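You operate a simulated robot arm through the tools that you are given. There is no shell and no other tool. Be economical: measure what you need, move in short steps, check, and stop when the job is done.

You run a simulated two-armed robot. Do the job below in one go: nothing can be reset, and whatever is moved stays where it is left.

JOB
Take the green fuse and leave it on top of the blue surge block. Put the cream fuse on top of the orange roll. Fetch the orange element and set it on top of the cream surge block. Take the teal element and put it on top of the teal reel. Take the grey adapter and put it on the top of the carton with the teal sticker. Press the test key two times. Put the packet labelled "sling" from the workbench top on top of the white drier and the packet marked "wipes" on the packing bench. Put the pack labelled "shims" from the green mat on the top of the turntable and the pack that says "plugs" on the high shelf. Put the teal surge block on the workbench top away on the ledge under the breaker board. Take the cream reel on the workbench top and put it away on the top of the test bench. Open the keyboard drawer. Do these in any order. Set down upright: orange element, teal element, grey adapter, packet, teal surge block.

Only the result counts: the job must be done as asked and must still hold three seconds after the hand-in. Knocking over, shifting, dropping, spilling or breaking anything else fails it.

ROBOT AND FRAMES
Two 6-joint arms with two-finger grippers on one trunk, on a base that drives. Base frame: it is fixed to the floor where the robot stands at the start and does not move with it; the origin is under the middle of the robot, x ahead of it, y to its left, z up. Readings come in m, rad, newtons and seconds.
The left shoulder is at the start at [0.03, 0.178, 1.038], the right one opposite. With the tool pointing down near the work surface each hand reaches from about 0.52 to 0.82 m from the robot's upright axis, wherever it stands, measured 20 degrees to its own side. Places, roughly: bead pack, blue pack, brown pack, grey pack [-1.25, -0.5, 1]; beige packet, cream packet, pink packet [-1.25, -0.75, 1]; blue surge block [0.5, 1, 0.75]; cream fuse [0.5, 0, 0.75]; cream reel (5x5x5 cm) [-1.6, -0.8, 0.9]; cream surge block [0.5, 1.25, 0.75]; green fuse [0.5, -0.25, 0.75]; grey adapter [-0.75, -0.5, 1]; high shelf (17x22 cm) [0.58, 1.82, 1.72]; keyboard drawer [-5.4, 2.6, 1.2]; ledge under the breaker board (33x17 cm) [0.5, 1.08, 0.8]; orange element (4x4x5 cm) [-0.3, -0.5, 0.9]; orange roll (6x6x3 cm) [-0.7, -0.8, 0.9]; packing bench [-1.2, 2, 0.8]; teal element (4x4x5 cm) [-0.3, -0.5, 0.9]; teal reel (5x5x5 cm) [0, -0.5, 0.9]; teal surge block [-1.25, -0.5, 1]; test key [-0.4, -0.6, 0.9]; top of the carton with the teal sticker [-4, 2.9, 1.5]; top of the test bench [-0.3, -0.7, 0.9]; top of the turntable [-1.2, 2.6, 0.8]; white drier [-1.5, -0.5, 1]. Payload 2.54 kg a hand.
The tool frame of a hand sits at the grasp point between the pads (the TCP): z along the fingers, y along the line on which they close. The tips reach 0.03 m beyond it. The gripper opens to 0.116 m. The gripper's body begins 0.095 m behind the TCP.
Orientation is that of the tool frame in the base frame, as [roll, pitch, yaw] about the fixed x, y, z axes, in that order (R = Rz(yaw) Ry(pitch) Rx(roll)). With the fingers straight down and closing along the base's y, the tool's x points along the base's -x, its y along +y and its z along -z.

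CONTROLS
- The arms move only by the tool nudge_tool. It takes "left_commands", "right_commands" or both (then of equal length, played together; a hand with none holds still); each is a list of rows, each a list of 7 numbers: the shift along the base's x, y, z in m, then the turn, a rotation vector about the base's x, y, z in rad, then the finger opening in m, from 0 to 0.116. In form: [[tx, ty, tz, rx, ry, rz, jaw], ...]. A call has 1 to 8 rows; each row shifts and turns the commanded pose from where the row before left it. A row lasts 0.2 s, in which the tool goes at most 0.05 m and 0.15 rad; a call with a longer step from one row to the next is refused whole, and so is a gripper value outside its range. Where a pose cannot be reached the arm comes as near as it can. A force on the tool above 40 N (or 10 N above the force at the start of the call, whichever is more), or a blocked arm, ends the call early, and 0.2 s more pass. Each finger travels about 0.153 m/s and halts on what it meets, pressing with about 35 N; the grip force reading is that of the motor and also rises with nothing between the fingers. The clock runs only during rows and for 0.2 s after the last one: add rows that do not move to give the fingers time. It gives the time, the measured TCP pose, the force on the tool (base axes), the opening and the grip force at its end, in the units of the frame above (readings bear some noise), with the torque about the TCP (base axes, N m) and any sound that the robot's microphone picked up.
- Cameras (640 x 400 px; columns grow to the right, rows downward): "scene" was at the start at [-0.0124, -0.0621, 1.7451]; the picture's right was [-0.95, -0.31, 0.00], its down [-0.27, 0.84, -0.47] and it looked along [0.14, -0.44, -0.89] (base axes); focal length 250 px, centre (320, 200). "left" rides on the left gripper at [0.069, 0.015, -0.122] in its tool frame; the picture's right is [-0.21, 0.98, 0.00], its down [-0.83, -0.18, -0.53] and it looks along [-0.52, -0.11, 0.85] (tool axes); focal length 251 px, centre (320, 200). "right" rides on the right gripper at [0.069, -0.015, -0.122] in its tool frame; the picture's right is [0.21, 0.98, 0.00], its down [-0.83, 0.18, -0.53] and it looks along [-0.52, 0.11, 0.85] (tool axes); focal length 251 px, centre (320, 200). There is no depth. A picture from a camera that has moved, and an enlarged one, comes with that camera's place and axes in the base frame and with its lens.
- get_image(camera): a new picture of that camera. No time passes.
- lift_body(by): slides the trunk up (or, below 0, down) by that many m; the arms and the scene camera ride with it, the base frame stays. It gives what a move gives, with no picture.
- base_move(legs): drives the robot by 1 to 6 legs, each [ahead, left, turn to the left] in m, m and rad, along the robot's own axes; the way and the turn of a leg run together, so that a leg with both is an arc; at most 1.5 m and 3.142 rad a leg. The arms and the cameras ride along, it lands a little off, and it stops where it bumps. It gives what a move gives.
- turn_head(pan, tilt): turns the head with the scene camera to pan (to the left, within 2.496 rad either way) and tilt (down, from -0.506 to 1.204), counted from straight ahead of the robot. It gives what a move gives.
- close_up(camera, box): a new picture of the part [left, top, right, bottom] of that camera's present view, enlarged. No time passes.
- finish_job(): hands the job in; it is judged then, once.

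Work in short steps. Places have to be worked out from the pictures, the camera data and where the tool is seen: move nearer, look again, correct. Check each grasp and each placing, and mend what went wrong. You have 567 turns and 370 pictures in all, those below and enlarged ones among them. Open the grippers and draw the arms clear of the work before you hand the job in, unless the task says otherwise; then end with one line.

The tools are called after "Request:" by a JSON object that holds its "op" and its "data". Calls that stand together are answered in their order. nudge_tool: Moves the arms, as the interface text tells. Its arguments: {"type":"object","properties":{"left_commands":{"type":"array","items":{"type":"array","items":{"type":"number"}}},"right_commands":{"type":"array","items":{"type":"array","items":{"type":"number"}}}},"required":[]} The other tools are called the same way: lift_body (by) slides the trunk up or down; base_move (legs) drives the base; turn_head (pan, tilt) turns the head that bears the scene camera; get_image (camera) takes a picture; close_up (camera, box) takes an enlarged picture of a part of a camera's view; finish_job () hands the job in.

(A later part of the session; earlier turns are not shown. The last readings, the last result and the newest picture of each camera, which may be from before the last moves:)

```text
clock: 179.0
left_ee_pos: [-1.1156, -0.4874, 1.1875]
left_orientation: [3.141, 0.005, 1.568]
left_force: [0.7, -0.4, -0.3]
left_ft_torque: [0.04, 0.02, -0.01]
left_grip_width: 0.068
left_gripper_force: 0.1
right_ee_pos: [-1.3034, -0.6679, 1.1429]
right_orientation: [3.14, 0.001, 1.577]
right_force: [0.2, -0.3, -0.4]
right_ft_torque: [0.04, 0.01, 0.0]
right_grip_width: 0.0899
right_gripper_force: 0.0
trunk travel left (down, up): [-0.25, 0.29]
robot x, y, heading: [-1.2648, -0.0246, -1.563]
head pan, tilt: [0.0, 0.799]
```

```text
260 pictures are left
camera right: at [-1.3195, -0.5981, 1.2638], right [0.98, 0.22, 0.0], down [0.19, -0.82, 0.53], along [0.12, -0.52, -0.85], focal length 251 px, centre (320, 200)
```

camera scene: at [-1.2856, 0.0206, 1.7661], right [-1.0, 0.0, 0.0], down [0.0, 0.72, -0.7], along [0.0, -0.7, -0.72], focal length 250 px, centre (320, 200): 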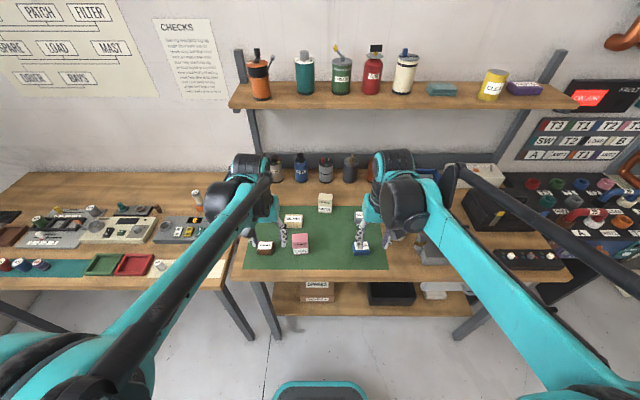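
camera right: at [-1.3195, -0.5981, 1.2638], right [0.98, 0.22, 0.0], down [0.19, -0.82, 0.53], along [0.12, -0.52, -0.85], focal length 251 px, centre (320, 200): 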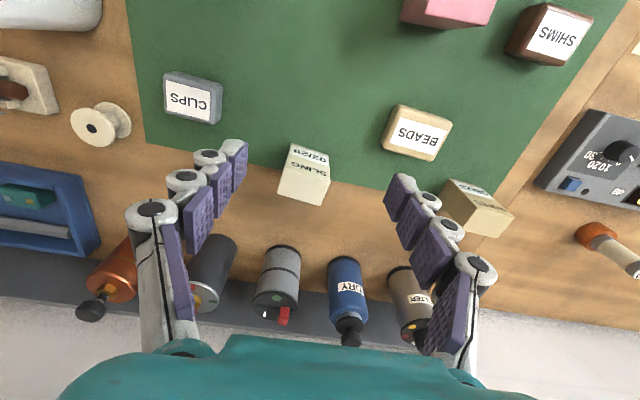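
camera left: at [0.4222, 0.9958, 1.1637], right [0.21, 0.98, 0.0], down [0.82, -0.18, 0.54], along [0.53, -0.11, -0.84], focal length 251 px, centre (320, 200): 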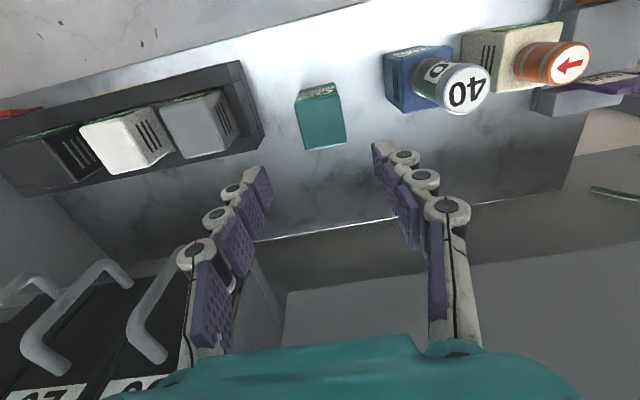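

Sling top ≈(-1.303,-0.768,0.95). I move over it and lower to 1.02 for a check.

Request:
{"op": "nudge_tool", "data": {"right_commands": [[0, -0.04, -0.015, 0, 0, 0, 0.09], [0, -0.035, -0.02, 0, 0, 0, 0.09], [0, -0.02, -0.04, 0, 0, 0, 0.09], [0, -0.005, -0.04, 0, 0, 0, 0.09], [0, 0, 0, 0, 0, 0, 0.09]]}}

Request:
{"op": "get_image", "data": {"camera": "right"}}

```text
clock: 180.2
left_ee_pos: [-1.1161, -0.4873, 1.188]
left_orientation: [3.142, 0.003, 1.568]
left_force: [1.0, -0.4, 0.5]
left_ft_torque: [-0.02, 0.01, 0.01]
left_grip_width: 0.0679
left_gripper_force: 0.0
right_ee_pos: [-1.3039, -0.769, 1.0286]
right_orientation: [3.141, 0.0, 1.576]
right_force: [-0.2, -0.5, -0.9]
right_ft_torque: [-0.02, 0.0, -0.03]
right_grip_width: 0.0903
right_gripper_force: 0.1
trunk travel left (down, up): [-0.25, 0.29]
robot x, y, heading: [-1.2643, -0.0237, -1.564]
head pan, tilt: [0.0, 0.799]
```

```text
259 pictures are left
camera right: at [-1.3199, -0.6986, 1.1498], right [0.98, 0.22, 0.0], down [0.19, -0.82, 0.53], along [0.12, -0.52, -0.85], focal length 251 px, centre (320, 200)
```

right: 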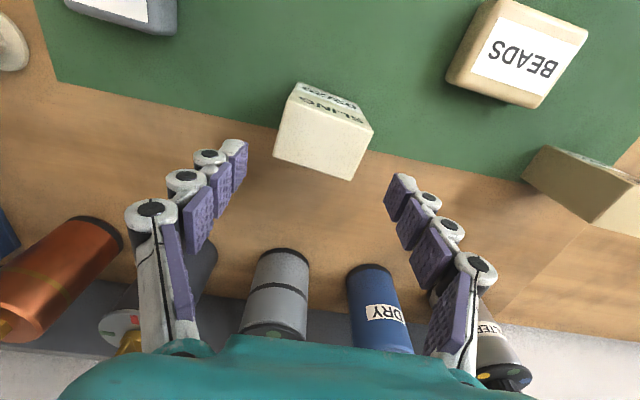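

Sling centre (-1.304,-0.760), top 0.964, turned about -9.5°. I align the yaw and lower to grasp height.

Request:
{"op": "nudge_tool", "data": {"right_commands": [[0, 0.005, 0, 0, 0, -0.08, 0.095], [0, 0.004, 0, 0, 0, -0.085, 0.095], [0, 0, -0.045, 0, 0, 0, 0.095], [0, 0, -0.04, 0, 0, 0, 0.095], [0, 0, 0, 0, 0, 0, 0.095]]}}

Request:
{"op": "get_image", "data": {"camera": "right"}}

```text
clock: 181.4
left_ee_pos: [-1.1171, -0.4885, 1.189]
left_orientation: [-3.14, 0.003, 1.567]
left_force: [0.4, 0.2, 1.1]
left_ft_torque: [-0.02, 0.01, 0.01]
left_grip_width: 0.0682
left_gripper_force: 0.1
right_ee_pos: [-1.3046, -0.7594, 0.9454]
right_orientation: [-3.14, 0.0, 1.409]
right_force: [0.4, 0.3, -0.2]
right_ft_torque: [0.01, 0.01, 0.01]
right_grip_width: 0.0951
right_gripper_force: 0.1
trunk travel left (down, up): [-0.25, 0.29]
robot x, y, heading: [-1.2629, -0.027, -1.568]
head pan, tilt: [0.0, 0.799]
```

```text
258 pictures are left
camera right: at [-1.3082, -0.6879, 1.067], right [1.0, 0.06, 0.0], down [0.05, -0.84, 0.53], along [0.03, -0.53, -0.85], focal length 251 px, centre (320, 200)
```

right: 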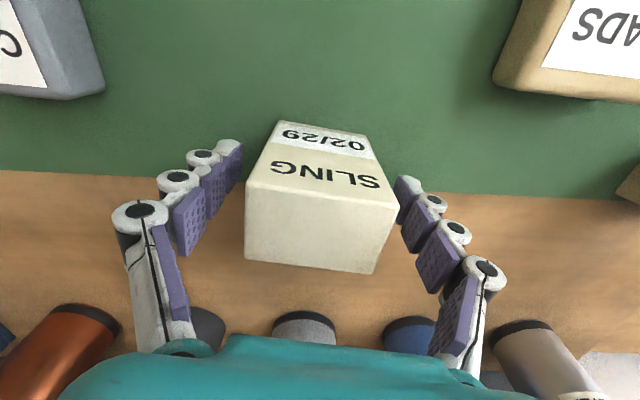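

Packet is centred. Slight yaw trim, 7 mm lower, and close.

Request:
{"op": "nudge_tool", "data": {"right_commands": [[-0.001, 0, -0.007, 0, 0, 0.06, 0.095], [0, 0, 0, 0, 0, 0, 0.06], [0, 0, 0, 0, 0, 0, 0.0], [0, 0, 0, 0, 0, 0, 0.0], [0, 0, 0, 0, 0, 0, 0.0]]}}

Request:
{"op": "get_image", "data": {"camera": "right"}}

```text
clock: 182.6
left_ee_pos: [-1.1155, -0.4879, 1.1879]
left_orientation: [3.141, 0.002, 1.567]
left_force: [-1.0, 0.5, 0.1]
left_ft_torque: [-0.04, 0.0, 0.02]
left_grip_width: 0.0679
left_gripper_force: 0.1
right_ee_pos: [-1.3051, -0.7585, 0.9373]
right_orientation: [-3.141, -0.001, 1.471]
right_force: [-0.6, -0.3, 4.7]
right_ft_torque: [-0.03, -0.01, -0.05]
right_grip_width: 0.059
right_gripper_force: 35.2
trunk travel left (down, up): [-0.25, 0.29]
robot x, y, heading: [-1.265, -0.0292, -1.569]
head pan, tilt: [0.0, 0.799]
```

```text
257 pictures are left
camera right: at [-1.3136, -0.6877, 1.0596], right [0.99, 0.12, 0.0], down [0.1, -0.84, 0.53], along [0.06, -0.53, -0.85], focal length 251 px, centre (320, 200)
```

right: 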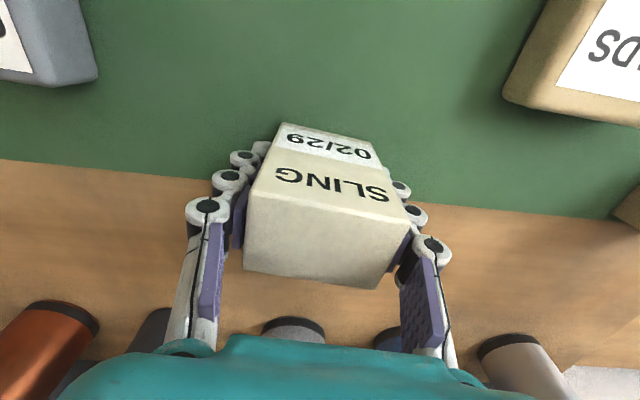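

Sling gripped (0.059). I lift high and move toward the drier, then look.

Request:
{"op": "nudge_tool", "data": {"right_commands": [[0, 0, 0.03, 0, 0, 0, 0.0], [0, 0.005, 0.045, 0, 0, 0, 0.0], [0, 0.01, 0.045, 0, 0, 0, 0.0], [0, 0.015, 0.045, 0, 0, 0, 0.0], [-0.01, 0.02, 0.04, 0, 0, 0, 0.0], [-0.02, 0.02, 0.035, 0, 0, 0, 0.0], [-0.03, 0.02, 0.03, 0, 0, 0, 0.0], [-0.04, 0.02, 0.01, 0, 0, 0, 0.0]]}}

Request:
{"op": "get_image", "data": {"camera": "right"}}

Request:
{"op": "close_up", "data": {"camera": "scene", "box": [340, 150, 480, 270]}}

```text
clock: 184.4
left_ee_pos: [-1.1173, -0.4875, 1.1879]
left_orientation: [3.139, 0.003, 1.567]
left_force: [-0.4, 0.1, 0.3]
left_ft_torque: [-0.03, -0.07, -0.01]
left_grip_width: 0.0682
left_gripper_force: 0.1
right_ee_pos: [-1.4049, -0.6465, 1.2186]
right_orientation: [-3.141, 0.001, 1.471]
right_force: [-1.1, 0.1, -0.6]
right_ft_torque: [-0.04, -0.06, 0.0]
right_grip_width: 0.0587
right_gripper_force: 34.6
trunk travel left (down, up): [-0.25, 0.29]
robot x, y, heading: [-1.2609, -0.0277, -1.567]
head pan, tilt: [0.0, 0.799]
```

```text
256 pictures are left
camera right: at [-1.4131, -0.5761, 1.3388], right [0.99, 0.12, 0.0], down [0.1, -0.84, 0.53], along [0.06, -0.53, -0.85], focal length 251 px, centre (320, 200)
```

right: 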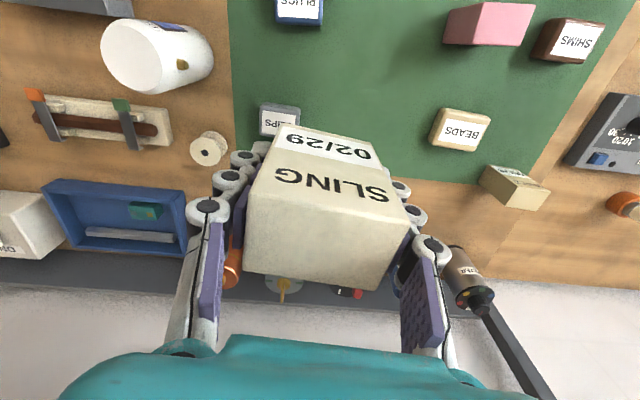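

```text
3.33 times, centred on (410, 210) of scene
camera zoom: at [-1.2673, -0.0782, 1.7661], right [-1.0, -0.01, 0.0], down [0.0, 0.72, -0.7], along [0.0, -0.7, -0.72], focal length 834 px, centre (20, 167)
```

zoom: 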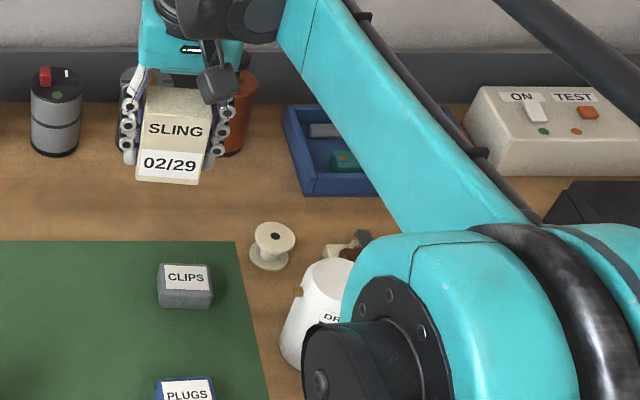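

Drier's flat top seen at ≈(-1.59,-0.605,1.06). I take one more view from nearer to triangulate.

Request:
{"op": "nudge_tool", "data": {"right_commands": [[-0.025, 0.02, 0.02, 0, 0, 0, 0.0], [-0.025, 0.02, 0.02, 0, 0, 0, 0.0], [0, 0, 0, 0, 0, 0, 0]]}}

Request:
{"op": "get_image", "data": {"camera": "right"}}

```text
clock: 185.2
left_ee_pos: [-1.1165, -0.4897, 1.1879]
left_orientation: [-3.14, 0.003, 1.567]
left_force: [-0.5, -0.3, -0.3]
left_ft_torque: [0.0, 0.0, 0.01]
left_grip_width: 0.0679
left_gripper_force: 0.1
right_ee_pos: [-1.4552, -0.6098, 1.2559]
right_orientation: [3.141, -0.001, 1.471]
right_force: [-0.5, 0.3, -0.2]
right_ft_torque: [0.02, 0.0, 0.01]
right_grip_width: 0.0588
right_gripper_force: 35.3
trunk travel left (down, up): [-0.25, 0.29]
robot x, y, heading: [-1.2649, -0.0288, -1.563]
head pan, tilt: [0.0, 0.799]
```

```text
254 pictures are left
camera right: at [-1.4629, -0.5396, 1.3777], right [0.99, 0.12, 0.0], down [0.1, -0.84, 0.53], along [0.06, -0.53, -0.85], focal length 251 px, centre (320, 200)
```

right: 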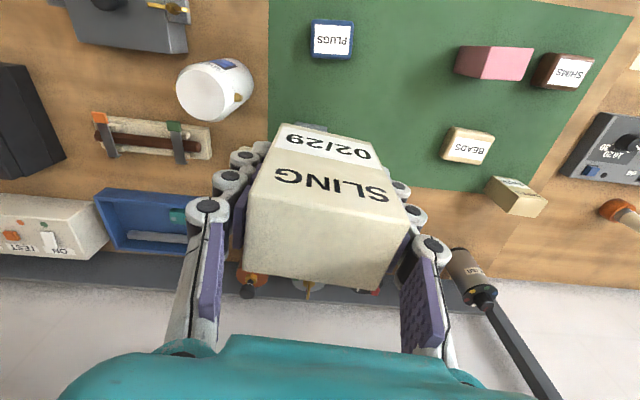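

I go beside/behind it: TCP at (-1.60,-0.66,1.22), where the drier top should be visible above the packet in view.

Request:
{"op": "nudge_tool", "data": {"right_commands": [[-0.045, -0.015, 0, 0, 0, 0, 0.0], [-0.045, -0.015, -0.01, 0, 0, 0, 0.0], [-0.045, -0.015, -0.01, 0, 0, 0, 0.0], [-0.01, -0.005, -0.015, 0, 0, 0, 0], [0, 0, 0, 0, 0, 0, 0]]}}

Request:
{"op": "get_image", "data": {"camera": "right"}}

Request:
{"op": "get_image", "data": {"camera": "scene"}}

```text
clock: 186.4
left_ee_pos: [-1.1164, -0.4881, 1.1868]
left_orientation: [3.141, 0.004, 1.568]
left_force: [-0.4, 0.7, -0.2]
left_ft_torque: [0.01, 0.0, 0.0]
left_grip_width: 0.068
left_gripper_force: 0.1
right_ee_pos: [-1.5983, -0.658, 1.221]
right_orientation: [3.141, 0.002, 1.472]
right_force: [0.3, 0.8, -1.3]
right_ft_torque: [0.0, -0.01, -0.01]
right_grip_width: 0.0586
right_gripper_force: 35.3
trunk travel left (down, up): [-0.25, 0.29]
robot x, y, heading: [-1.2601, -0.0273, -1.562]
head pan, tilt: [0.0, 0.799]
```

```text
253 pictures are left
camera right: at [-1.6068, -0.588, 1.3421], right [0.99, 0.12, 0.0], down [0.1, -0.84, 0.53], along [0.06, -0.53, -0.85], focal length 251 px, centre (320, 200)
```

right: 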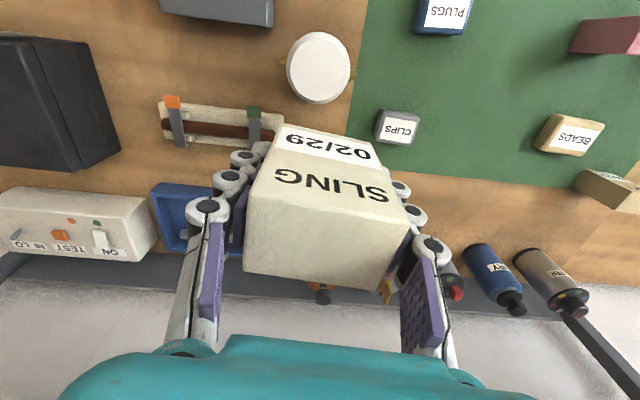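

```text
252 pictures are left
camera scene: at [-1.2656, -0.0791, 1.7661], right [-1.0, -0.01, 0.0], down [0.0, 0.72, -0.7], along [0.0, -0.7, -0.72], focal length 250 px, centre (320, 200)
```

scene: 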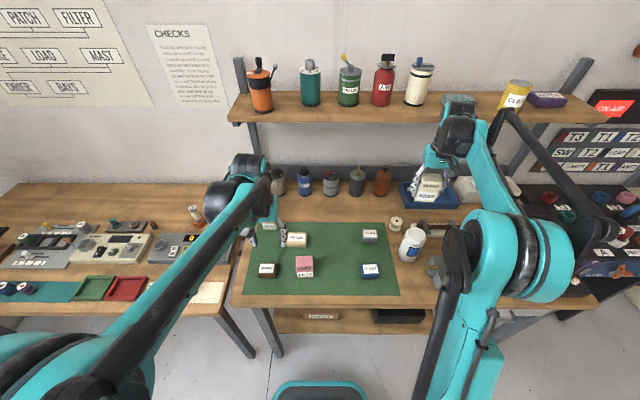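

Drier top is at (-1.606,-0.611,1.034), 6.7 cm wide. I centre the packet above it and lower to z 1.09.

Request:
{"op": "nudge_tool", "data": {"right_commands": [[-0.008, 0.024, -0.01, 0, 0, 0, 0.0], [0, 0.023, -0.02, 0, 0, 0, 0.0], [0, 0, -0.04, 0, 0, 0, 0.0], [0, 0, -0.04, 0, 0, 0, 0], [0, 0, -0.02, 0, 0, 0, 0], [0, 0, 0, 0, 0, 0, 0]]}}

Request:
{"op": "close_up", "data": {"camera": "scene", "box": [370, 160, 480, 280]}}

Request:
{"op": "get_image", "data": {"camera": "right"}}

```text
clock: 187.8
left_ee_pos: [-1.1171, -0.4882, 1.1891]
left_orientation: [-3.141, 0.002, 1.566]
left_force: [-0.2, 0.3, 0.8]
left_ft_torque: [0.02, 0.01, 0.03]
left_grip_width: 0.0682
left_gripper_force: 0.0
right_ee_pos: [-1.6077, -0.6122, 1.0938]
right_orientation: [3.141, 0.001, 1.472]
right_force: [0.8, -0.1, -0.9]
right_ft_torque: [-0.01, 0.0, -0.01]
right_grip_width: 0.0588
right_gripper_force: 35.0
trunk travel left (down, up): [-0.25, 0.29]
robot x, y, heading: [-1.2644, -0.0271, -1.561]
head pan, tilt: [0.0, 0.799]
```

```text
3.33 times, centred on (425, 220) of scene
camera zoom: at [-1.2655, -0.0791, 1.7661], right [-1.0, -0.01, 0.0], down [0.0, 0.72, -0.7], along [0.0, -0.7, -0.72], focal length 834 px, centre (-30, 133)
```

zoom: 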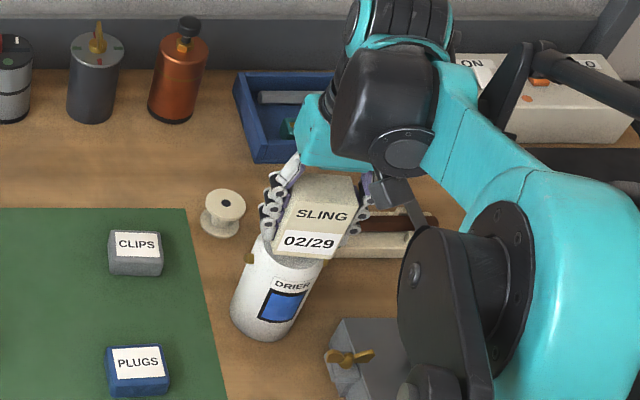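

```text
250 pictures are left
camera right: at [-1.6155, -0.5415, 1.214], right [0.99, 0.12, 0.0], down [0.1, -0.84, 0.53], along [0.06, -0.53, -0.85], focal length 251 px, centre (320, 200)
```

right: 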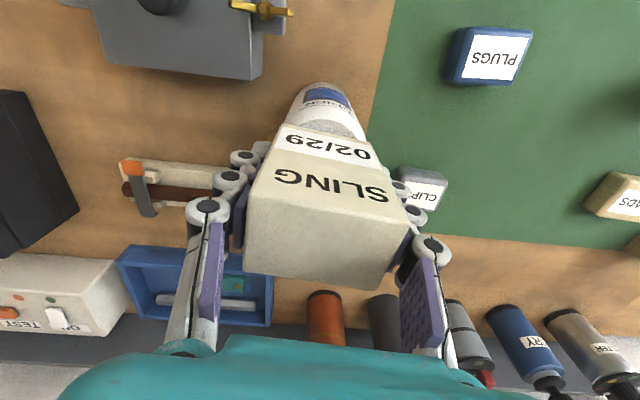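

Looks aligned. I lower to contact in small steps.

Request:
{"op": "nudge_tool", "data": {"right_commands": [[0, 0, -0.008, 0, 0, 0, 0.0], [0, 0, -0.004, 0, 0, 0, 0], [0, 0, 0, 0, 0, 0, 0]]}}

Request:
{"op": "nudge_tool", "data": {"right_commands": [[0, 0, -0.004, 0, 0, 0, 0], [0, 0, 0, 0, 0, 0, 0]]}}

Request:
{"op": "nudge_tool", "data": {"right_commands": [[0, 0, -0.003, 0, 0, 0, 0], [0, 0, 0, 0, 0, 0, 0]]}}

```text
clock: 188.6
left_ee_pos: [-1.1166, -0.4895, 1.1872]
left_orientation: [3.139, 0.004, 1.565]
left_force: [-0.3, 0.4, 0.4]
left_ft_torque: [0.02, -0.03, -0.02]
left_grip_width: 0.0678
left_gripper_force: 0.1
right_ee_pos: [-1.6081, -0.6127, 1.0795]
right_orientation: [3.142, -0.002, 1.473]
right_force: [-0.1, 0.1, -1.9]
right_ft_torque: [0.0, 0.02, -0.03]
right_grip_width: 0.059
right_gripper_force: 34.7
trunk travel left (down, up): [-0.25, 0.29]
robot x, y, heading: [-1.2613, -0.0274, -1.563]
head pan, tilt: [0.0, 0.799]
```

```text
clock: 189.2
left_ee_pos: [-1.1166, -0.4866, 1.1878]
left_orientation: [3.141, 0.006, 1.568]
left_force: [0.3, -0.1, -0.7]
left_ft_torque: [0.02, -0.02, 0.05]
left_grip_width: 0.068
left_gripper_force: 0.1
right_ee_pos: [-1.607, -0.6108, 1.0786]
right_orientation: [-3.14, 0.0, 1.473]
right_force: [-2.9, -5.9, 28.2]
right_ft_torque: [-0.27, 0.11, -0.07]
right_grip_width: 0.0589
right_gripper_force: 34.9
trunk travel left (down, up): [-0.25, 0.29]
robot x, y, heading: [-1.2654, -0.0285, -1.566]
head pan, tilt: [0.0, 0.799]
```

```text
clock: 189.8
left_ee_pos: [-1.1154, -0.4867, 1.189]
left_orientation: [-3.141, 0.005, 1.567]
left_force: [0.3, -0.1, 0.5]
left_ft_torque: [-0.01, 0.03, -0.01]
left_grip_width: 0.0681
left_gripper_force: 0.0
right_ee_pos: [-1.6078, -0.609, 1.0735]
right_orientation: [-3.14, 0.002, 1.471]
right_force: [-1.7, -5.3, 29.2]
right_ft_torque: [-0.12, 0.03, -0.02]
right_grip_width: 0.0587
right_gripper_force: 35.1
trunk travel left (down, up): [-0.25, 0.29]
robot x, y, heading: [-1.2635, -0.0251, -1.565]
head pan, tilt: [0.0, 0.799]
```

Contact reached. I ease off, open and rise.

Request:
{"op": "nudge_tool", "data": {"right_commands": [[0, 0, 0.003, 0, 0, 0, 0.0], [0, 0, 0, 0, 0, 0, 0.068], [0, 0, 0, 0, 0, 0, 0.08], [0, 0, 0.03, 0, 0, 0, 0.08], [0, 0, 0.04, 0, 0, 0, 0.08], [0, 0, 0.045, 0, 0, 0, 0.08], [0, 0, 0.045, 0, 0, 0, 0.08]]}}

Request:
{"op": "get_image", "data": {"camera": "right"}}

Request:
{"op": "close_up", "data": {"camera": "scene", "box": [370, 160, 480, 280]}}

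```text
clock: 191.4
left_ee_pos: [-1.1162, -0.488, 1.1875]
left_orientation: [3.141, 0.004, 1.567]
left_force: [0.8, 0.0, 0.2]
left_ft_torque: [-0.01, 0.01, 0.02]
left_grip_width: 0.068
left_gripper_force: 0.1
right_ee_pos: [-1.6058, -0.6107, 1.2376]
right_orientation: [3.141, 0.001, 1.472]
right_force: [0.0, 0.2, 1.3]
right_ft_torque: [-0.04, 0.02, 0.03]
right_grip_width: 0.0803
right_gripper_force: 0.0
trunk travel left (down, up): [-0.25, 0.29]
robot x, y, heading: [-1.2673, -0.03, -1.567]
head pan, tilt: [0.0, 0.799]
```

```text
249 pictures are left
camera right: at [-1.6144, -0.5408, 1.3582], right [0.99, 0.12, 0.0], down [0.1, -0.84, 0.53], along [0.06, -0.53, -0.85], focal length 251 px, centre (320, 200)
```

right: 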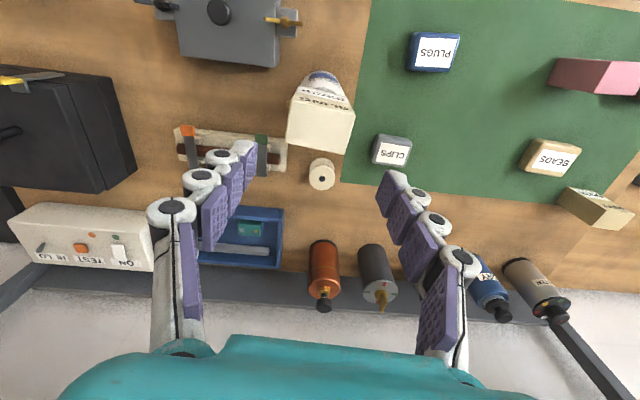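

```text
3.33 times, centred on (425, 220) of scene
camera zoom: at [-1.265, -0.0786, 1.7661], right [-1.0, -0.01, 0.0], down [0.0, 0.72, -0.7], along [0.0, -0.7, -0.72], focal length 834 px, centre (-30, 133)
```

zoom: 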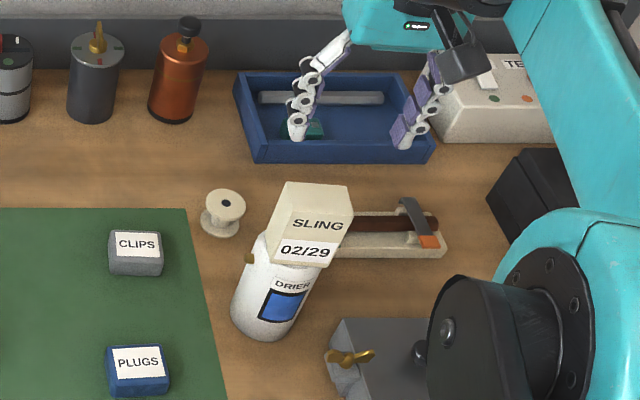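

Sling packet stands on the drier. Next the cream reel at ≈(-1.59,-0.745); I turn the right hand so its camera side faces +x, away from the packet.

Request:
{"op": "nudge_tool", "data": {"right_commands": [[0, -0.01, 0.01, 0, 0, -0.15, 0.08], [0, -0.01, 0, 0, 0, -0.15, 0.08], [0, -0.01, 0, 0, 0, -0.15, 0.08], [0, -0.01, 0, 0, 0, -0.15, 0.08], [0, -0.01, 0, 0, 0, -0.15, 0.08], [0.004, -0.02, 0, 0, 0, -0.15, 0.08], [0.004, -0.03, 0, 0, 0, -0.15, 0.08], [0.004, -0.03, 0, 0, 0, -0.15, 0.08]]}}

Request:
{"op": "nudge_tool", "data": {"right_commands": [[0.004, 0, 0, 0, 0, -0.15, 0.08], [0, 0, -0.02, 0, 0, -0.12, 0.08], [0, 0, -0.04, 0, 0, 0, 0.08], [0, 0, 0, 0, 0, 0, 0.08]]}}

Request:
{"op": "get_image", "data": {"camera": "right"}}

```text
clock: 193.2
left_ee_pos: [-1.1164, -0.4895, 1.187]
left_orientation: [3.141, 0.002, 1.567]
left_force: [0.6, -0.4, -0.6]
left_ft_torque: [0.01, 0.0, -0.01]
left_grip_width: 0.068
left_gripper_force: 0.1
right_ee_pos: [-1.5955, -0.7419, 1.2453]
right_orientation: [-3.141, 0.001, 0.269]
right_force: [-0.6, -0.7, 0.8]
right_ft_torque: [0.03, 0.0, 0.01]
right_grip_width: 0.0798
right_gripper_force: 0.0
trunk travel left (down, up): [-0.25, 0.29]
robot x, y, heading: [-1.2632, -0.0253, -1.571]
head pan, tilt: [0.0, 0.799]
```

```text
clock: 194.2
left_ee_pos: [-1.1163, -0.4886, 1.1882]
left_orientation: [3.14, 0.004, 1.567]
left_force: [-0.7, 0.5, -0.2]
left_ft_torque: [-0.01, 0.01, -0.04]
left_grip_width: 0.068
left_gripper_force: 0.0
right_ee_pos: [-1.5909, -0.7408, 1.1861]
right_orientation: [3.141, -0.001, 0.001]
right_force: [0.7, -0.4, 0.2]
right_ft_torque: [-0.03, 0.04, 0.01]
right_grip_width: 0.0797
right_gripper_force: 0.0
trunk travel left (down, up): [-0.25, 0.29]
robot x, y, heading: [-1.259, -0.0267, -1.565]
head pan, tilt: [0.0, 0.799]
```

```text
247 pictures are left
camera right: at [-1.5216, -0.726, 1.306], right [0.22, -0.98, 0.0], down [-0.83, -0.18, 0.53], along [-0.52, -0.11, -0.85], focal length 251 px, centre (320, 200)
```

right: 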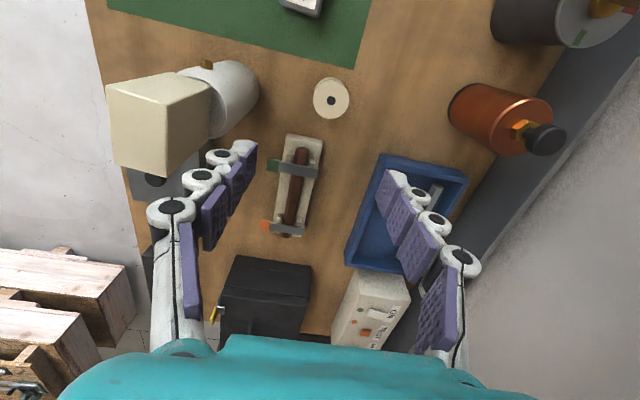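

Request:
{"op": "nudge_tool", "data": {"right_commands": [[0.008, -0.011, -0.045, 0, 0, 0, 0.08], [0, 0, -0.045, 0, 0, 0, 0.08], [0, 0, -0.045, 0, 0, 0, 0.08], [0, 0, -0.03, 0, 0, 0, 0.08], [0, 0, 0, 0, 0, 0, 0.08]]}}

Request:
{"op": "get_image", "data": {"camera": "right"}}

```text
clock: 195.4
left_ee_pos: [-1.1173, -0.4886, 1.1873]
left_orientation: [-3.141, 0.004, 1.566]
left_force: [0.6, 0.3, 0.0]
left_ft_torque: [0.02, 0.03, -0.02]
left_grip_width: 0.0676
left_gripper_force: 0.0
right_ee_pos: [-1.5825, -0.7499, 1.0205]
right_orientation: [-3.141, -0.001, 0.002]
right_force: [0.5, 0.2, -0.3]
right_ft_torque: [0.01, -0.02, 0.01]
right_grip_width: 0.0801
right_gripper_force: 0.1
trunk travel left (down, up): [-0.25, 0.29]
robot x, y, heading: [-1.2659, -0.026, -1.568]
head pan, tilt: [0.0, 0.799]
```

```text
246 pictures are left
camera right: at [-1.5125, -0.7359, 1.1411], right [0.22, -0.98, 0.0], down [-0.83, -0.18, 0.53], along [-0.52, -0.12, -0.85], focal length 251 px, centre (320, 200)
```

right: 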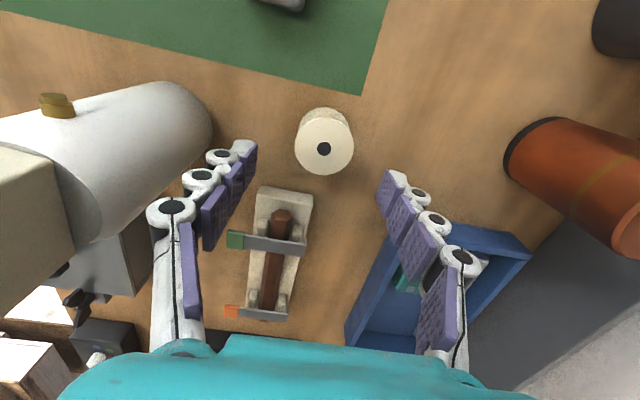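

Reel at (-1.581,-0.754), top 0.949. I lower and grip.

Request:
{"op": "nudge_tool", "data": {"right_commands": [[0.001, -0.003, -0.045, 0, 0, 0, 0.08], [0, 0, -0.04, 0, 0, 0, 0.08], [0, 0, -0.002, 0, 0, 0, 0.08], [0, 0, 0, 0, 0, 0, 0.05], [0, 0, 0, 0, 0, 0, 0.0], [0, 0, 0, 0, 0, 0, 0.0]]}}

Request:
{"op": "get_image", "data": {"camera": "right"}}

```text
clock: 196.8
left_ee_pos: [-1.1162, -0.4877, 1.1877]
left_orientation: [-3.141, 0.004, 1.567]
left_force: [-0.7, -0.5, -0.8]
left_ft_torque: [-0.02, -0.01, -0.01]
left_grip_width: 0.0681
left_gripper_force: 0.1
right_ee_pos: [-1.5828, -0.755, 0.9337]
right_orientation: [-3.14, -0.001, 0.003]
right_force: [0.5, -0.6, 2.7]
right_ft_torque: [-0.03, 0.01, -0.01]
right_grip_width: 0.0468
right_gripper_force: 35.7
trunk travel left (down, up): [-0.25, 0.29]
robot x, y, heading: [-1.2652, -0.029, -1.568]
head pan, tilt: [0.0, 0.799]
```

```text
245 pictures are left
camera right: at [-1.5142, -0.7393, 1.0546], right [0.22, -0.98, 0.0], down [-0.83, -0.18, 0.53], along [-0.52, -0.12, -0.85], focal length 251 px, centre (320, 200)
```

right: 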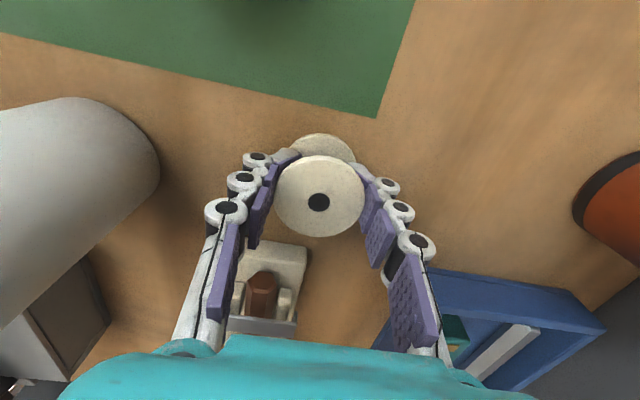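

Reel gripped. I lift straight up and draw toward +x, clear of the sling packet.

Request:
{"op": "nudge_tool", "data": {"right_commands": [[0, 0, 0.03, 0, 0, 0, 0.0], [0, 0, 0.045, 0, 0, 0, 0.0], [0, 0, 0.045, 0, 0, 0, 0.0], [0, 0, 0.045, 0, 0, 0, 0.0], [0, 0, 0.045, 0, 0, 0, 0.0], [0.02, 0, 0.045, 0, 0, 0, 0.0], [0.04, 0.01, 0.02, 0, 0, 0, 0.0], [0.045, 0.015, 0, 0, 0, 0, 0.0]]}}

Request:
{"op": "nudge_tool", "data": {"right_commands": [[0.04, 0.03, 0, 0, 0, 0, 0.0], [0.035, 0.03, 0, 0, 0, 0, 0.0], [0.03, 0.04, 0, 0, 0, 0, 0.0], [0, 0.045, 0, 0, 0, 0, 0.0], [0, 0.045, 0, 0, 0, 0, 0.0]]}}

Request:
{"op": "get_image", "data": {"camera": "scene"}}

```text
clock: 198.6
left_ee_pos: [-1.1152, -0.4877, 1.1892]
left_orientation: [3.14, 0.003, 1.567]
left_force: [0.3, 0.2, -0.4]
left_ft_torque: [-0.02, 0.04, 0.0]
left_grip_width: 0.068
left_gripper_force: 0.1
right_ee_pos: [-1.4768, -0.7291, 1.2131]
right_orientation: [-3.141, 0.003, 0.002]
right_force: [0.5, -0.2, -0.7]
right_ft_torque: [-0.01, 0.05, 0.01]
right_grip_width: 0.0468
right_gripper_force: 35.3
trunk travel left (down, up): [-0.25, 0.29]
robot x, y, heading: [-1.2635, -0.0273, -1.57]
head pan, tilt: [0.0, 0.799]
```

```text
clock: 199.8
left_ee_pos: [-1.1151, -0.4882, 1.1886]
left_orientation: [-3.141, 0.003, 1.566]
left_force: [0.0, 0.2, 0.2]
left_ft_torque: [-0.06, -0.01, 0.01]
left_grip_width: 0.068
left_gripper_force: 0.2
right_ee_pos: [-1.372, -0.5395, 1.2102]
right_orientation: [-3.141, 0.001, 0.002]
right_force: [-0.6, 0.7, 0.6]
right_ft_torque: [-0.05, -0.01, 0.01]
right_grip_width: 0.0469
right_gripper_force: 35.1
trunk travel left (down, up): [-0.25, 0.29]
robot x, y, heading: [-1.2659, -0.0247, -1.563]
head pan, tilt: [0.0, 0.799]
```

```text
244 pictures are left
camera scene: at [-1.2654, -0.0768, 1.7661], right [-1.0, -0.01, 0.0], down [0.0, 0.72, -0.7], along [0.0, -0.7, -0.72], focal length 250 px, centre (320, 200)
```

scene: 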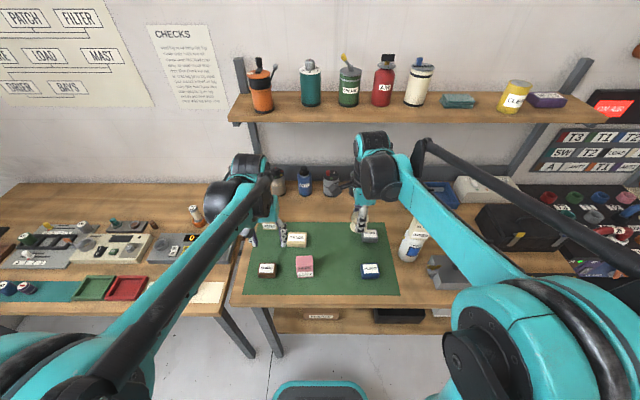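

While here, the left hand can take the shims pack at ≈(-1.068,-0.533). I look with the left camera.

Request:
{"op": "nudge_tool", "data": {"left_commands": [[0.025, -0.01, -0.03, 0, 0, 0, 0.09], [0.02, -0.015, -0.03, 0, 0, 0, 0.09], [0, -0.01, -0.04, 0, 0, 0, 0.09], [0, 0, -0.02, 0, 0, 0, 0.09], [0, 0, 0, 0, 0, 0, 0.09]]}}

Request:
{"op": "get_image", "data": {"camera": "left"}}

```text
clock: 201.0
left_ee_pos: [-1.0732, -0.5224, 1.0675]
left_orientation: [3.141, 0.003, 1.567]
left_force: [-0.7, -0.3, -0.1]
left_ft_torque: [0.01, 0.01, 0.02]
left_grip_width: 0.0898
left_gripper_force: 0.1
right_ee_pos: [-1.3727, -0.5407, 1.2093]
right_orientation: [-3.141, 0.001, 0.001]
right_force: [-0.5, -0.1, -0.6]
right_ft_torque: [0.01, -0.03, 0.02]
right_grip_width: 0.0468
right_gripper_force: 34.8
trunk travel left (down, up): [-0.25, 0.29]
robot x, y, heading: [-1.2653, -0.0284, -1.572]
head pan, tilt: [0.0, 0.799]
```

```text
243 pictures are left
camera left: at [-1.0566, -0.4532, 1.1904], right [0.98, -0.22, 0.0], down [-0.18, -0.82, 0.54], along [-0.12, -0.52, -0.84], focal length 251 px, centre (320, 200)
```

left: 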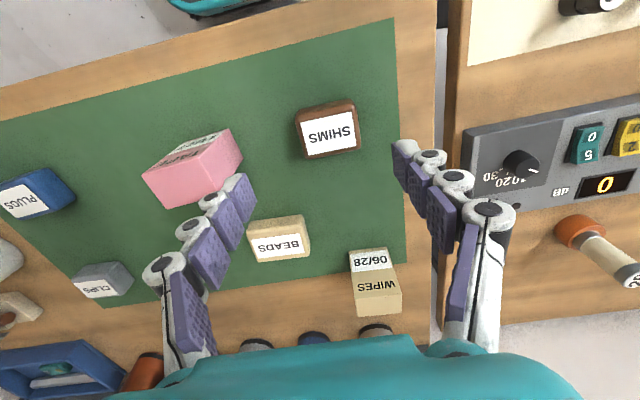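

Shims centre (-1.068,-0.539). I lower onto it and grip across x.

Request:
{"op": "nudge_tool", "data": {"left_commands": [[0.005, -0.016, -0.045, 0, 0, 0, 0.09], [0, 0, -0.045, 0, 0, 0, 0.09], [0, 0, -0.04, 0, 0, 0, 0.09], [0, 0, 0, 0, 0, 0, 0.09]]}}

Request:
{"op": "get_image", "data": {"camera": "left"}}

```text
clock: 202.0
left_ee_pos: [-1.0663, -0.54, 0.937]
left_orientation: [3.14, 0.003, 1.567]
left_force: [0.1, 0.4, 0.1]
left_ft_torque: [-0.01, -0.01, -0.03]
left_grip_width: 0.0899
left_gripper_force: 0.0
right_ee_pos: [-1.3734, -0.5399, 1.2103]
right_orientation: [3.141, -0.001, 0.002]
right_force: [0.6, -0.1, 0.5]
right_ft_torque: [-0.01, -0.02, -0.01]
right_grip_width: 0.0468
right_gripper_force: 35.1
trunk travel left (down, up): [-0.25, 0.29]
robot x, y, heading: [-1.2624, -0.0268, -1.564]
head pan, tilt: [0.0, 0.799]
```

```text
242 pictures are left
camera left: at [-1.0503, -0.4707, 1.06], right [0.98, -0.22, 0.0], down [-0.18, -0.82, 0.54], along [-0.12, -0.52, -0.84], focal length 251 px, centre (320, 200)
```

left: 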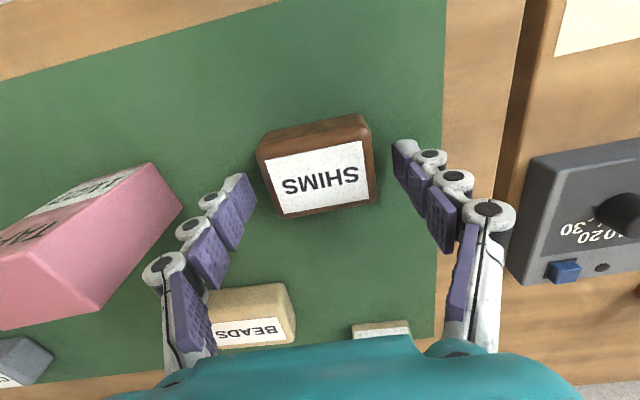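

Request:
{"op": "nudge_tool", "data": {"left_commands": [[0, 0.003, -0.006, 0, 0, 0, 0.09], [0, 0, 0, 0, 0, 0, 0.06], [0, 0, 0, 0, 0, 0, 0.0], [0, 0, 0, 0, 0, 0, 0.0]]}}

Request:
{"op": "nudge_tool", "data": {"left_commands": [[0, 0, 0.03, 0, 0, 0, 0.0], [0, 0, 0.045, 0, 0, 0, 0.0], [0, 0, 0.045, 0, 0, 0, 0.0], [0, 0, 0.045, 0, 0, 0, 0.0], [0, 0.02, 0.045, 0, 0, 0, 0.0], [0, 0.03, 0.04, 0, 0, 0, 0.0]]}}

Request:
{"op": "get_image", "data": {"camera": "left"}}

```text
clock: 203.0
left_ee_pos: [-1.0658, -0.5378, 0.932]
left_orientation: [3.14, 0.004, 1.569]
left_force: [0.1, 1.0, 1.0]
left_ft_torque: [0.01, -0.02, 0.03]
left_grip_width: 0.0631
left_gripper_force: 35.0
right_ee_pos: [-1.3726, -0.5409, 1.2102]
right_orientation: [3.141, 0.0, 0.002]
right_force: [-0.1, 0.0, -0.5]
right_ft_torque: [0.0, -0.01, -0.03]
right_grip_width: 0.0471
right_gripper_force: 35.3
trunk travel left (down, up): [-0.25, 0.29]
robot x, y, heading: [-1.262, -0.0298, -1.566]
head pan, tilt: [0.0, 0.799]
```

```text
clock: 204.4
left_ee_pos: [-1.0682, -0.4838, 1.1821]
left_orientation: [3.141, 0.005, 1.567]
left_force: [-0.1, 0.8, -0.9]
left_ft_torque: [-0.05, 0.04, -0.01]
left_grip_width: 0.0631
left_gripper_force: 35.1
right_ee_pos: [-1.3732, -0.5374, 1.2099]
right_orientation: [3.14, 0.002, 0.002]
right_force: [0.7, 0.1, -0.4]
right_ft_torque: [-0.06, -0.02, 0.03]
right_grip_width: 0.0471
right_gripper_force: 35.1
trunk travel left (down, up): [-0.25, 0.29]
robot x, y, heading: [-1.2654, -0.0291, -1.566]
head pan, tilt: [0.0, 0.799]
```

```text
241 pictures are left
camera left: at [-1.0518, -0.413, 1.3047], right [0.98, -0.22, 0.0], down [-0.18, -0.82, 0.54], along [-0.12, -0.53, -0.84], focal length 251 px, centre (320, 200)
```

left: 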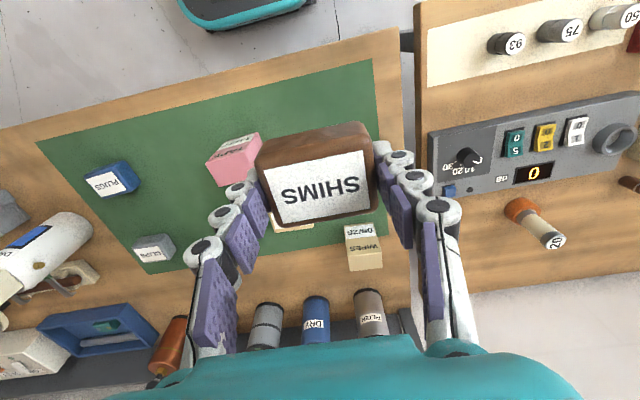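

Shims held. I drive left 0.78 m to place the reel with the right hand on the free rear part of the test bench.

Request:
{"op": "base_move", "data": {"legs": [[0, 0.78, 0], [0.06, 0, 0]]}}

Request:
{"op": "nudge_tool", "data": {"right_commands": [[0, -0.045, 0, 0, 0, 0, 0], [0, -0.045, 0, 0, 0, 0, 0], [0, -0.045, 0, 0, 0, 0, 0], [0, -0.045, 0, 0, 0, 0, 0], [0, -0.045, 0, 0, 0, 0, 0], [0, 0, 0, 0, 0, 0, 0]]}}

Request:
{"op": "get_image", "data": {"camera": "right"}}

Request:
{"op": "get_image", "data": {"camera": "scene"}}

```text
clock: 209.2
left_ee_pos: [-0.2871, -0.5475, 1.1799]
left_orientation: [-3.14, 0.001, 1.557]
left_force: [0.1, -0.5, -1.7]
left_ft_torque: [0.07, 0.02, 0.0]
left_grip_width: 0.0628
left_gripper_force: 34.9
right_ee_pos: [-0.5942, -0.5996, 1.21]
right_orientation: [-3.139, 0.0, -0.006]
right_force: [0.0, -1.1, -0.4]
right_ft_torque: [0.06, -0.01, 0.04]
right_grip_width: 0.047
right_gripper_force: 34.7
trunk travel left (down, up): [-0.25, 0.29]
robot x, y, heading: [-0.4807, -0.0868, -1.573]
head pan, tilt: [0.0, 0.799]
```

```text
clock: 210.6
left_ee_pos: [-0.2883, -0.5442, 1.1813]
left_orientation: [3.14, 0.004, 1.559]
left_force: [-0.7, 0.8, -0.9]
left_ft_torque: [-0.06, 0.02, -0.01]
left_grip_width: 0.0628
left_gripper_force: 34.3
right_ee_pos: [-0.5926, -0.8218, 1.2074]
right_orientation: [3.141, 0.002, -0.008]
right_force: [-0.2, 0.4, -0.2]
right_ft_torque: [-0.02, -0.03, -0.01]
right_grip_width: 0.0467
right_gripper_force: 35.3
trunk travel left (down, up): [-0.25, 0.29]
robot x, y, heading: [-0.4795, -0.0861, -1.573]
head pan, tilt: [0.0, 0.799]
```

```text
240 pictures are left
camera right: at [-0.5235, -0.8072, 1.3295], right [0.21, -0.98, 0.0], down [-0.83, -0.17, 0.53], along [-0.52, -0.11, -0.85], focal length 251 px, centre (320, 200)
```

right: 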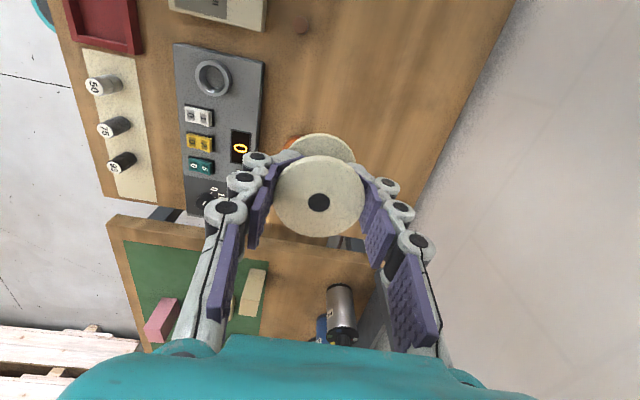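

```text
239 pictures are left
camera scene: at [-0.4819, -0.1354, 1.7662], right [-1.0, 0.0, 0.0], down [0.0, 0.72, -0.7], along [0.0, -0.7, -0.72], focal length 250 px, centre (320, 200)
```

scene: 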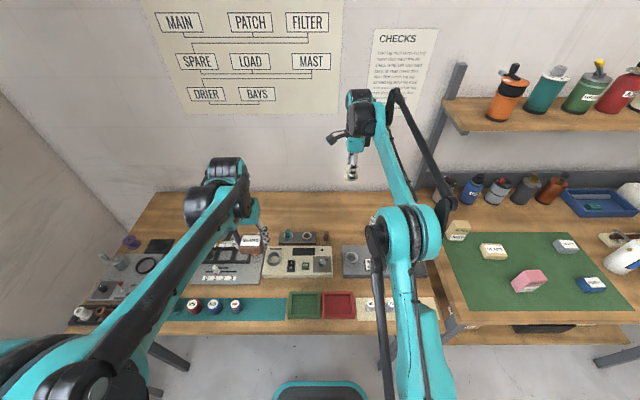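

Free area at (-0.594,-0.88). I lower the reel there.

Request:
{"op": "nudge_tool", "data": {"right_commands": [[0, -0.03, -0.035, 0, 0, 0, 0], [0, -0.028, -0.035, 0, 0, 0, 0], [0, 0, -0.045, 0, 0, 0, 0], [0, 0, -0.045, 0, 0, 0, 0], [0, 0, -0.045, 0, 0, 0, 0], [0, 0, -0.045, 0, 0, 0, 0], [0, 0, -0.04, 0, 0, 0, 0], [0, 0, 0, 0, 0, 0, 0]]}}

Request:
{"op": "get_image", "data": {"camera": "right"}}

Request:
{"op": "close_up", "data": {"camera": "scene", "box": [260, 120, 440, 260]}}

```text
clock: 212.4
left_ee_pos: [-0.2881, -0.5448, 1.181]
left_orientation: [3.14, 0.004, 1.56]
left_force: [0.1, 0.6, -0.8]
left_ft_torque: [0.0, -0.04, -0.01]
left_grip_width: 0.0629
left_gripper_force: 35.1
right_ee_pos: [-0.5938, -0.8662, 0.9149]
right_orientation: [-3.141, 0.0, -0.007]
right_force: [-0.6, 0.4, -0.2]
right_ft_torque: [-0.02, 0.03, -0.01]
right_grip_width: 0.0468
right_gripper_force: 35.6
right hand out of reach, approached as far as the arm can: row 2
trunk travel left (down, up): [-0.25, 0.29]
robot x, y, heading: [-0.48, -0.0848, -1.576]
head pan, tilt: [0.0, 0.799]
```

```text
238 pictures are left
camera right: at [-0.5249, -0.8514, 1.0364], right [0.21, -0.98, 0.0], down [-0.83, -0.18, 0.53], along [-0.52, -0.11, -0.85], focal length 251 px, centre (320, 200)
```

right: 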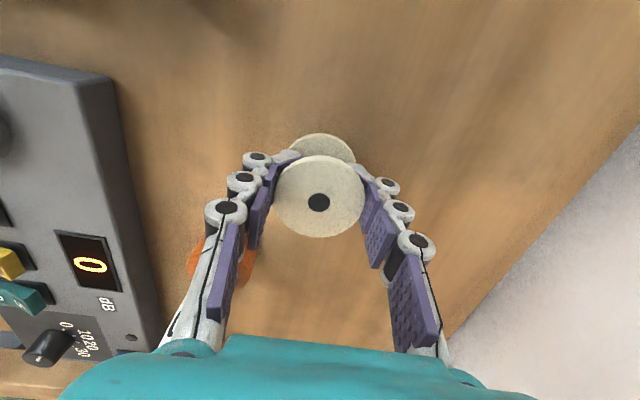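

```text
2.86 times, centred on (350, 190) of scene
camera zoom: at [-0.4818, -0.1371, 1.7661], right [-1.0, 0.0, 0.0], down [0.0, 0.72, -0.7], along [0.0, -0.7, -0.72], focal length 714 px, centre (234, 229)
```

zoom: 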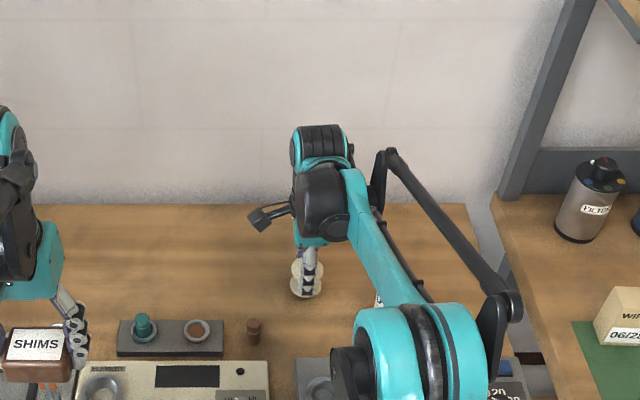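

Clear spot. I lower the last 2 cm to contact.

Request:
{"op": "nudge_tool", "data": {"right_commands": [[0, 0, -0.008, 0, 0, 0, 0], [0, 0, -0.006, 0, 0, 0, 0], [0, 0, 0, 0, 0, 0, 0]]}}

Request:
{"op": "nudge_tool", "data": {"right_commands": [[0, 0, -0.004, 0, 0, 0, 0], [0, 0, 0, 0, 0, 0, 0]]}}

Request:
{"op": "nudge_tool", "data": {"right_commands": [[0, 0, -0.003, 0, 0, 0, 0], [0, 0, 0, 0, 0, 0, 0]]}}

```text
clock: 213.2
left_ee_pos: [-0.2866, -0.5473, 1.1818]
left_orientation: [-3.14, 0.003, 1.559]
left_force: [-0.2, 0.8, -1.2]
left_ft_torque: [0.0, 0.0, 0.02]
left_grip_width: 0.063
left_gripper_force: 35.3
right_ee_pos: [-0.5953, -0.8672, 0.9026]
right_orientation: [-3.141, 0.001, -0.007]
right_force: [-0.3, -1.0, 0.0]
right_ft_torque: [0.05, 0.02, -0.01]
right_grip_width: 0.0469
right_gripper_force: 34.7
trunk travel left (down, up): [-0.25, 0.29]
robot x, y, heading: [-0.48, -0.0863, -1.578]
head pan, tilt: [0.0, 0.799]
```

```text
clock: 213.8
left_ee_pos: [-0.2876, -0.5464, 1.1808]
left_orientation: [-3.142, 0.003, 1.557]
left_force: [0.3, -0.3, -1.1]
left_ft_torque: [0.01, 0.01, -0.03]
left_grip_width: 0.0629
left_gripper_force: 35.1
right_ee_pos: [-0.5951, -0.8685, 0.8974]
right_orientation: [-3.141, 0.001, -0.008]
right_force: [-0.6, 0.2, 0.1]
right_ft_torque: [-0.01, 0.01, -0.02]
right_grip_width: 0.0467
right_gripper_force: 35.2
trunk travel left (down, up): [-0.25, 0.29]
robot x, y, heading: [-0.4758, -0.0888, -1.58]
head pan, tilt: [0.0, 0.799]
```

```text
clock: 214.4
left_ee_pos: [-0.2874, -0.5469, 1.1805]
left_orientation: [3.141, 0.005, 1.558]
left_force: [0.5, 0.4, -0.8]
left_ft_torque: [-0.02, -0.03, -0.01]
left_grip_width: 0.0629
left_gripper_force: 34.8
right_ee_pos: [-0.5936, -0.8684, 0.8938]
right_orientation: [3.142, -0.001, -0.007]
right_force: [1.0, 0.1, -0.1]
right_ft_torque: [0.0, 0.0, -0.02]
right_grip_width: 0.0469
right_gripper_force: 34.5
trunk travel left (down, up): [-0.25, 0.29]
robot x, y, heading: [-0.4778, -0.0876, -1.572]
head pan, tilt: [0.0, 0.799]
```

Request:
{"op": "nudge_tool", "data": {"right_commands": [[0, 0, -0.003, 0, 0, 0, 0], [0, 0, 0, 0, 0, 0, 0]]}}

Request:
{"op": "nudge_tool", "data": {"right_commands": [[0, 0, -0.003, 0, 0, 0, 0], [0, 0, 0, 0, 0, 0, 0]]}}

```text
clock: 215.0
left_ee_pos: [-0.2877, -0.5441, 1.1814]
left_orientation: [-3.141, 0.003, 1.558]
left_force: [-0.8, 0.0, -1.4]
left_ft_torque: [-0.03, 0.0, 0.01]
left_grip_width: 0.0629
left_gripper_force: 35.0
right_ee_pos: [-0.5961, -0.8682, 0.8928]
right_orientation: [3.139, 0.0, -0.007]
right_force: [0.5, -4.5, 14.3]
right_ft_torque: [-0.09, 0.03, 0.05]
right_grip_width: 0.0469
right_gripper_force: 34.9
trunk travel left (down, up): [-0.25, 0.29]
robot x, y, heading: [-0.4801, -0.0861, -1.575]
head pan, tilt: [0.0, 0.799]
```

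```text
clock: 215.6
left_ee_pos: [-0.2878, -0.5435, 1.182]
left_orientation: [3.141, 0.005, 1.56]
left_force: [0.4, 0.2, -1.3]
left_ft_torque: [-0.02, 0.01, -0.02]
left_grip_width: 0.0632
left_gripper_force: 34.9
right_ee_pos: [-0.5946, -0.8668, 0.8906]
right_orientation: [3.138, -0.001, -0.009]
right_force: [0.0, -7.0, 25.2]
right_ft_torque: [-0.08, 0.09, 0.02]
right_grip_width: 0.0471
right_gripper_force: 34.7
trunk travel left (down, up): [-0.25, 0.29]
robot x, y, heading: [-0.4804, -0.0884, -1.572]
head pan, tilt: [0.0, 0.799]
```

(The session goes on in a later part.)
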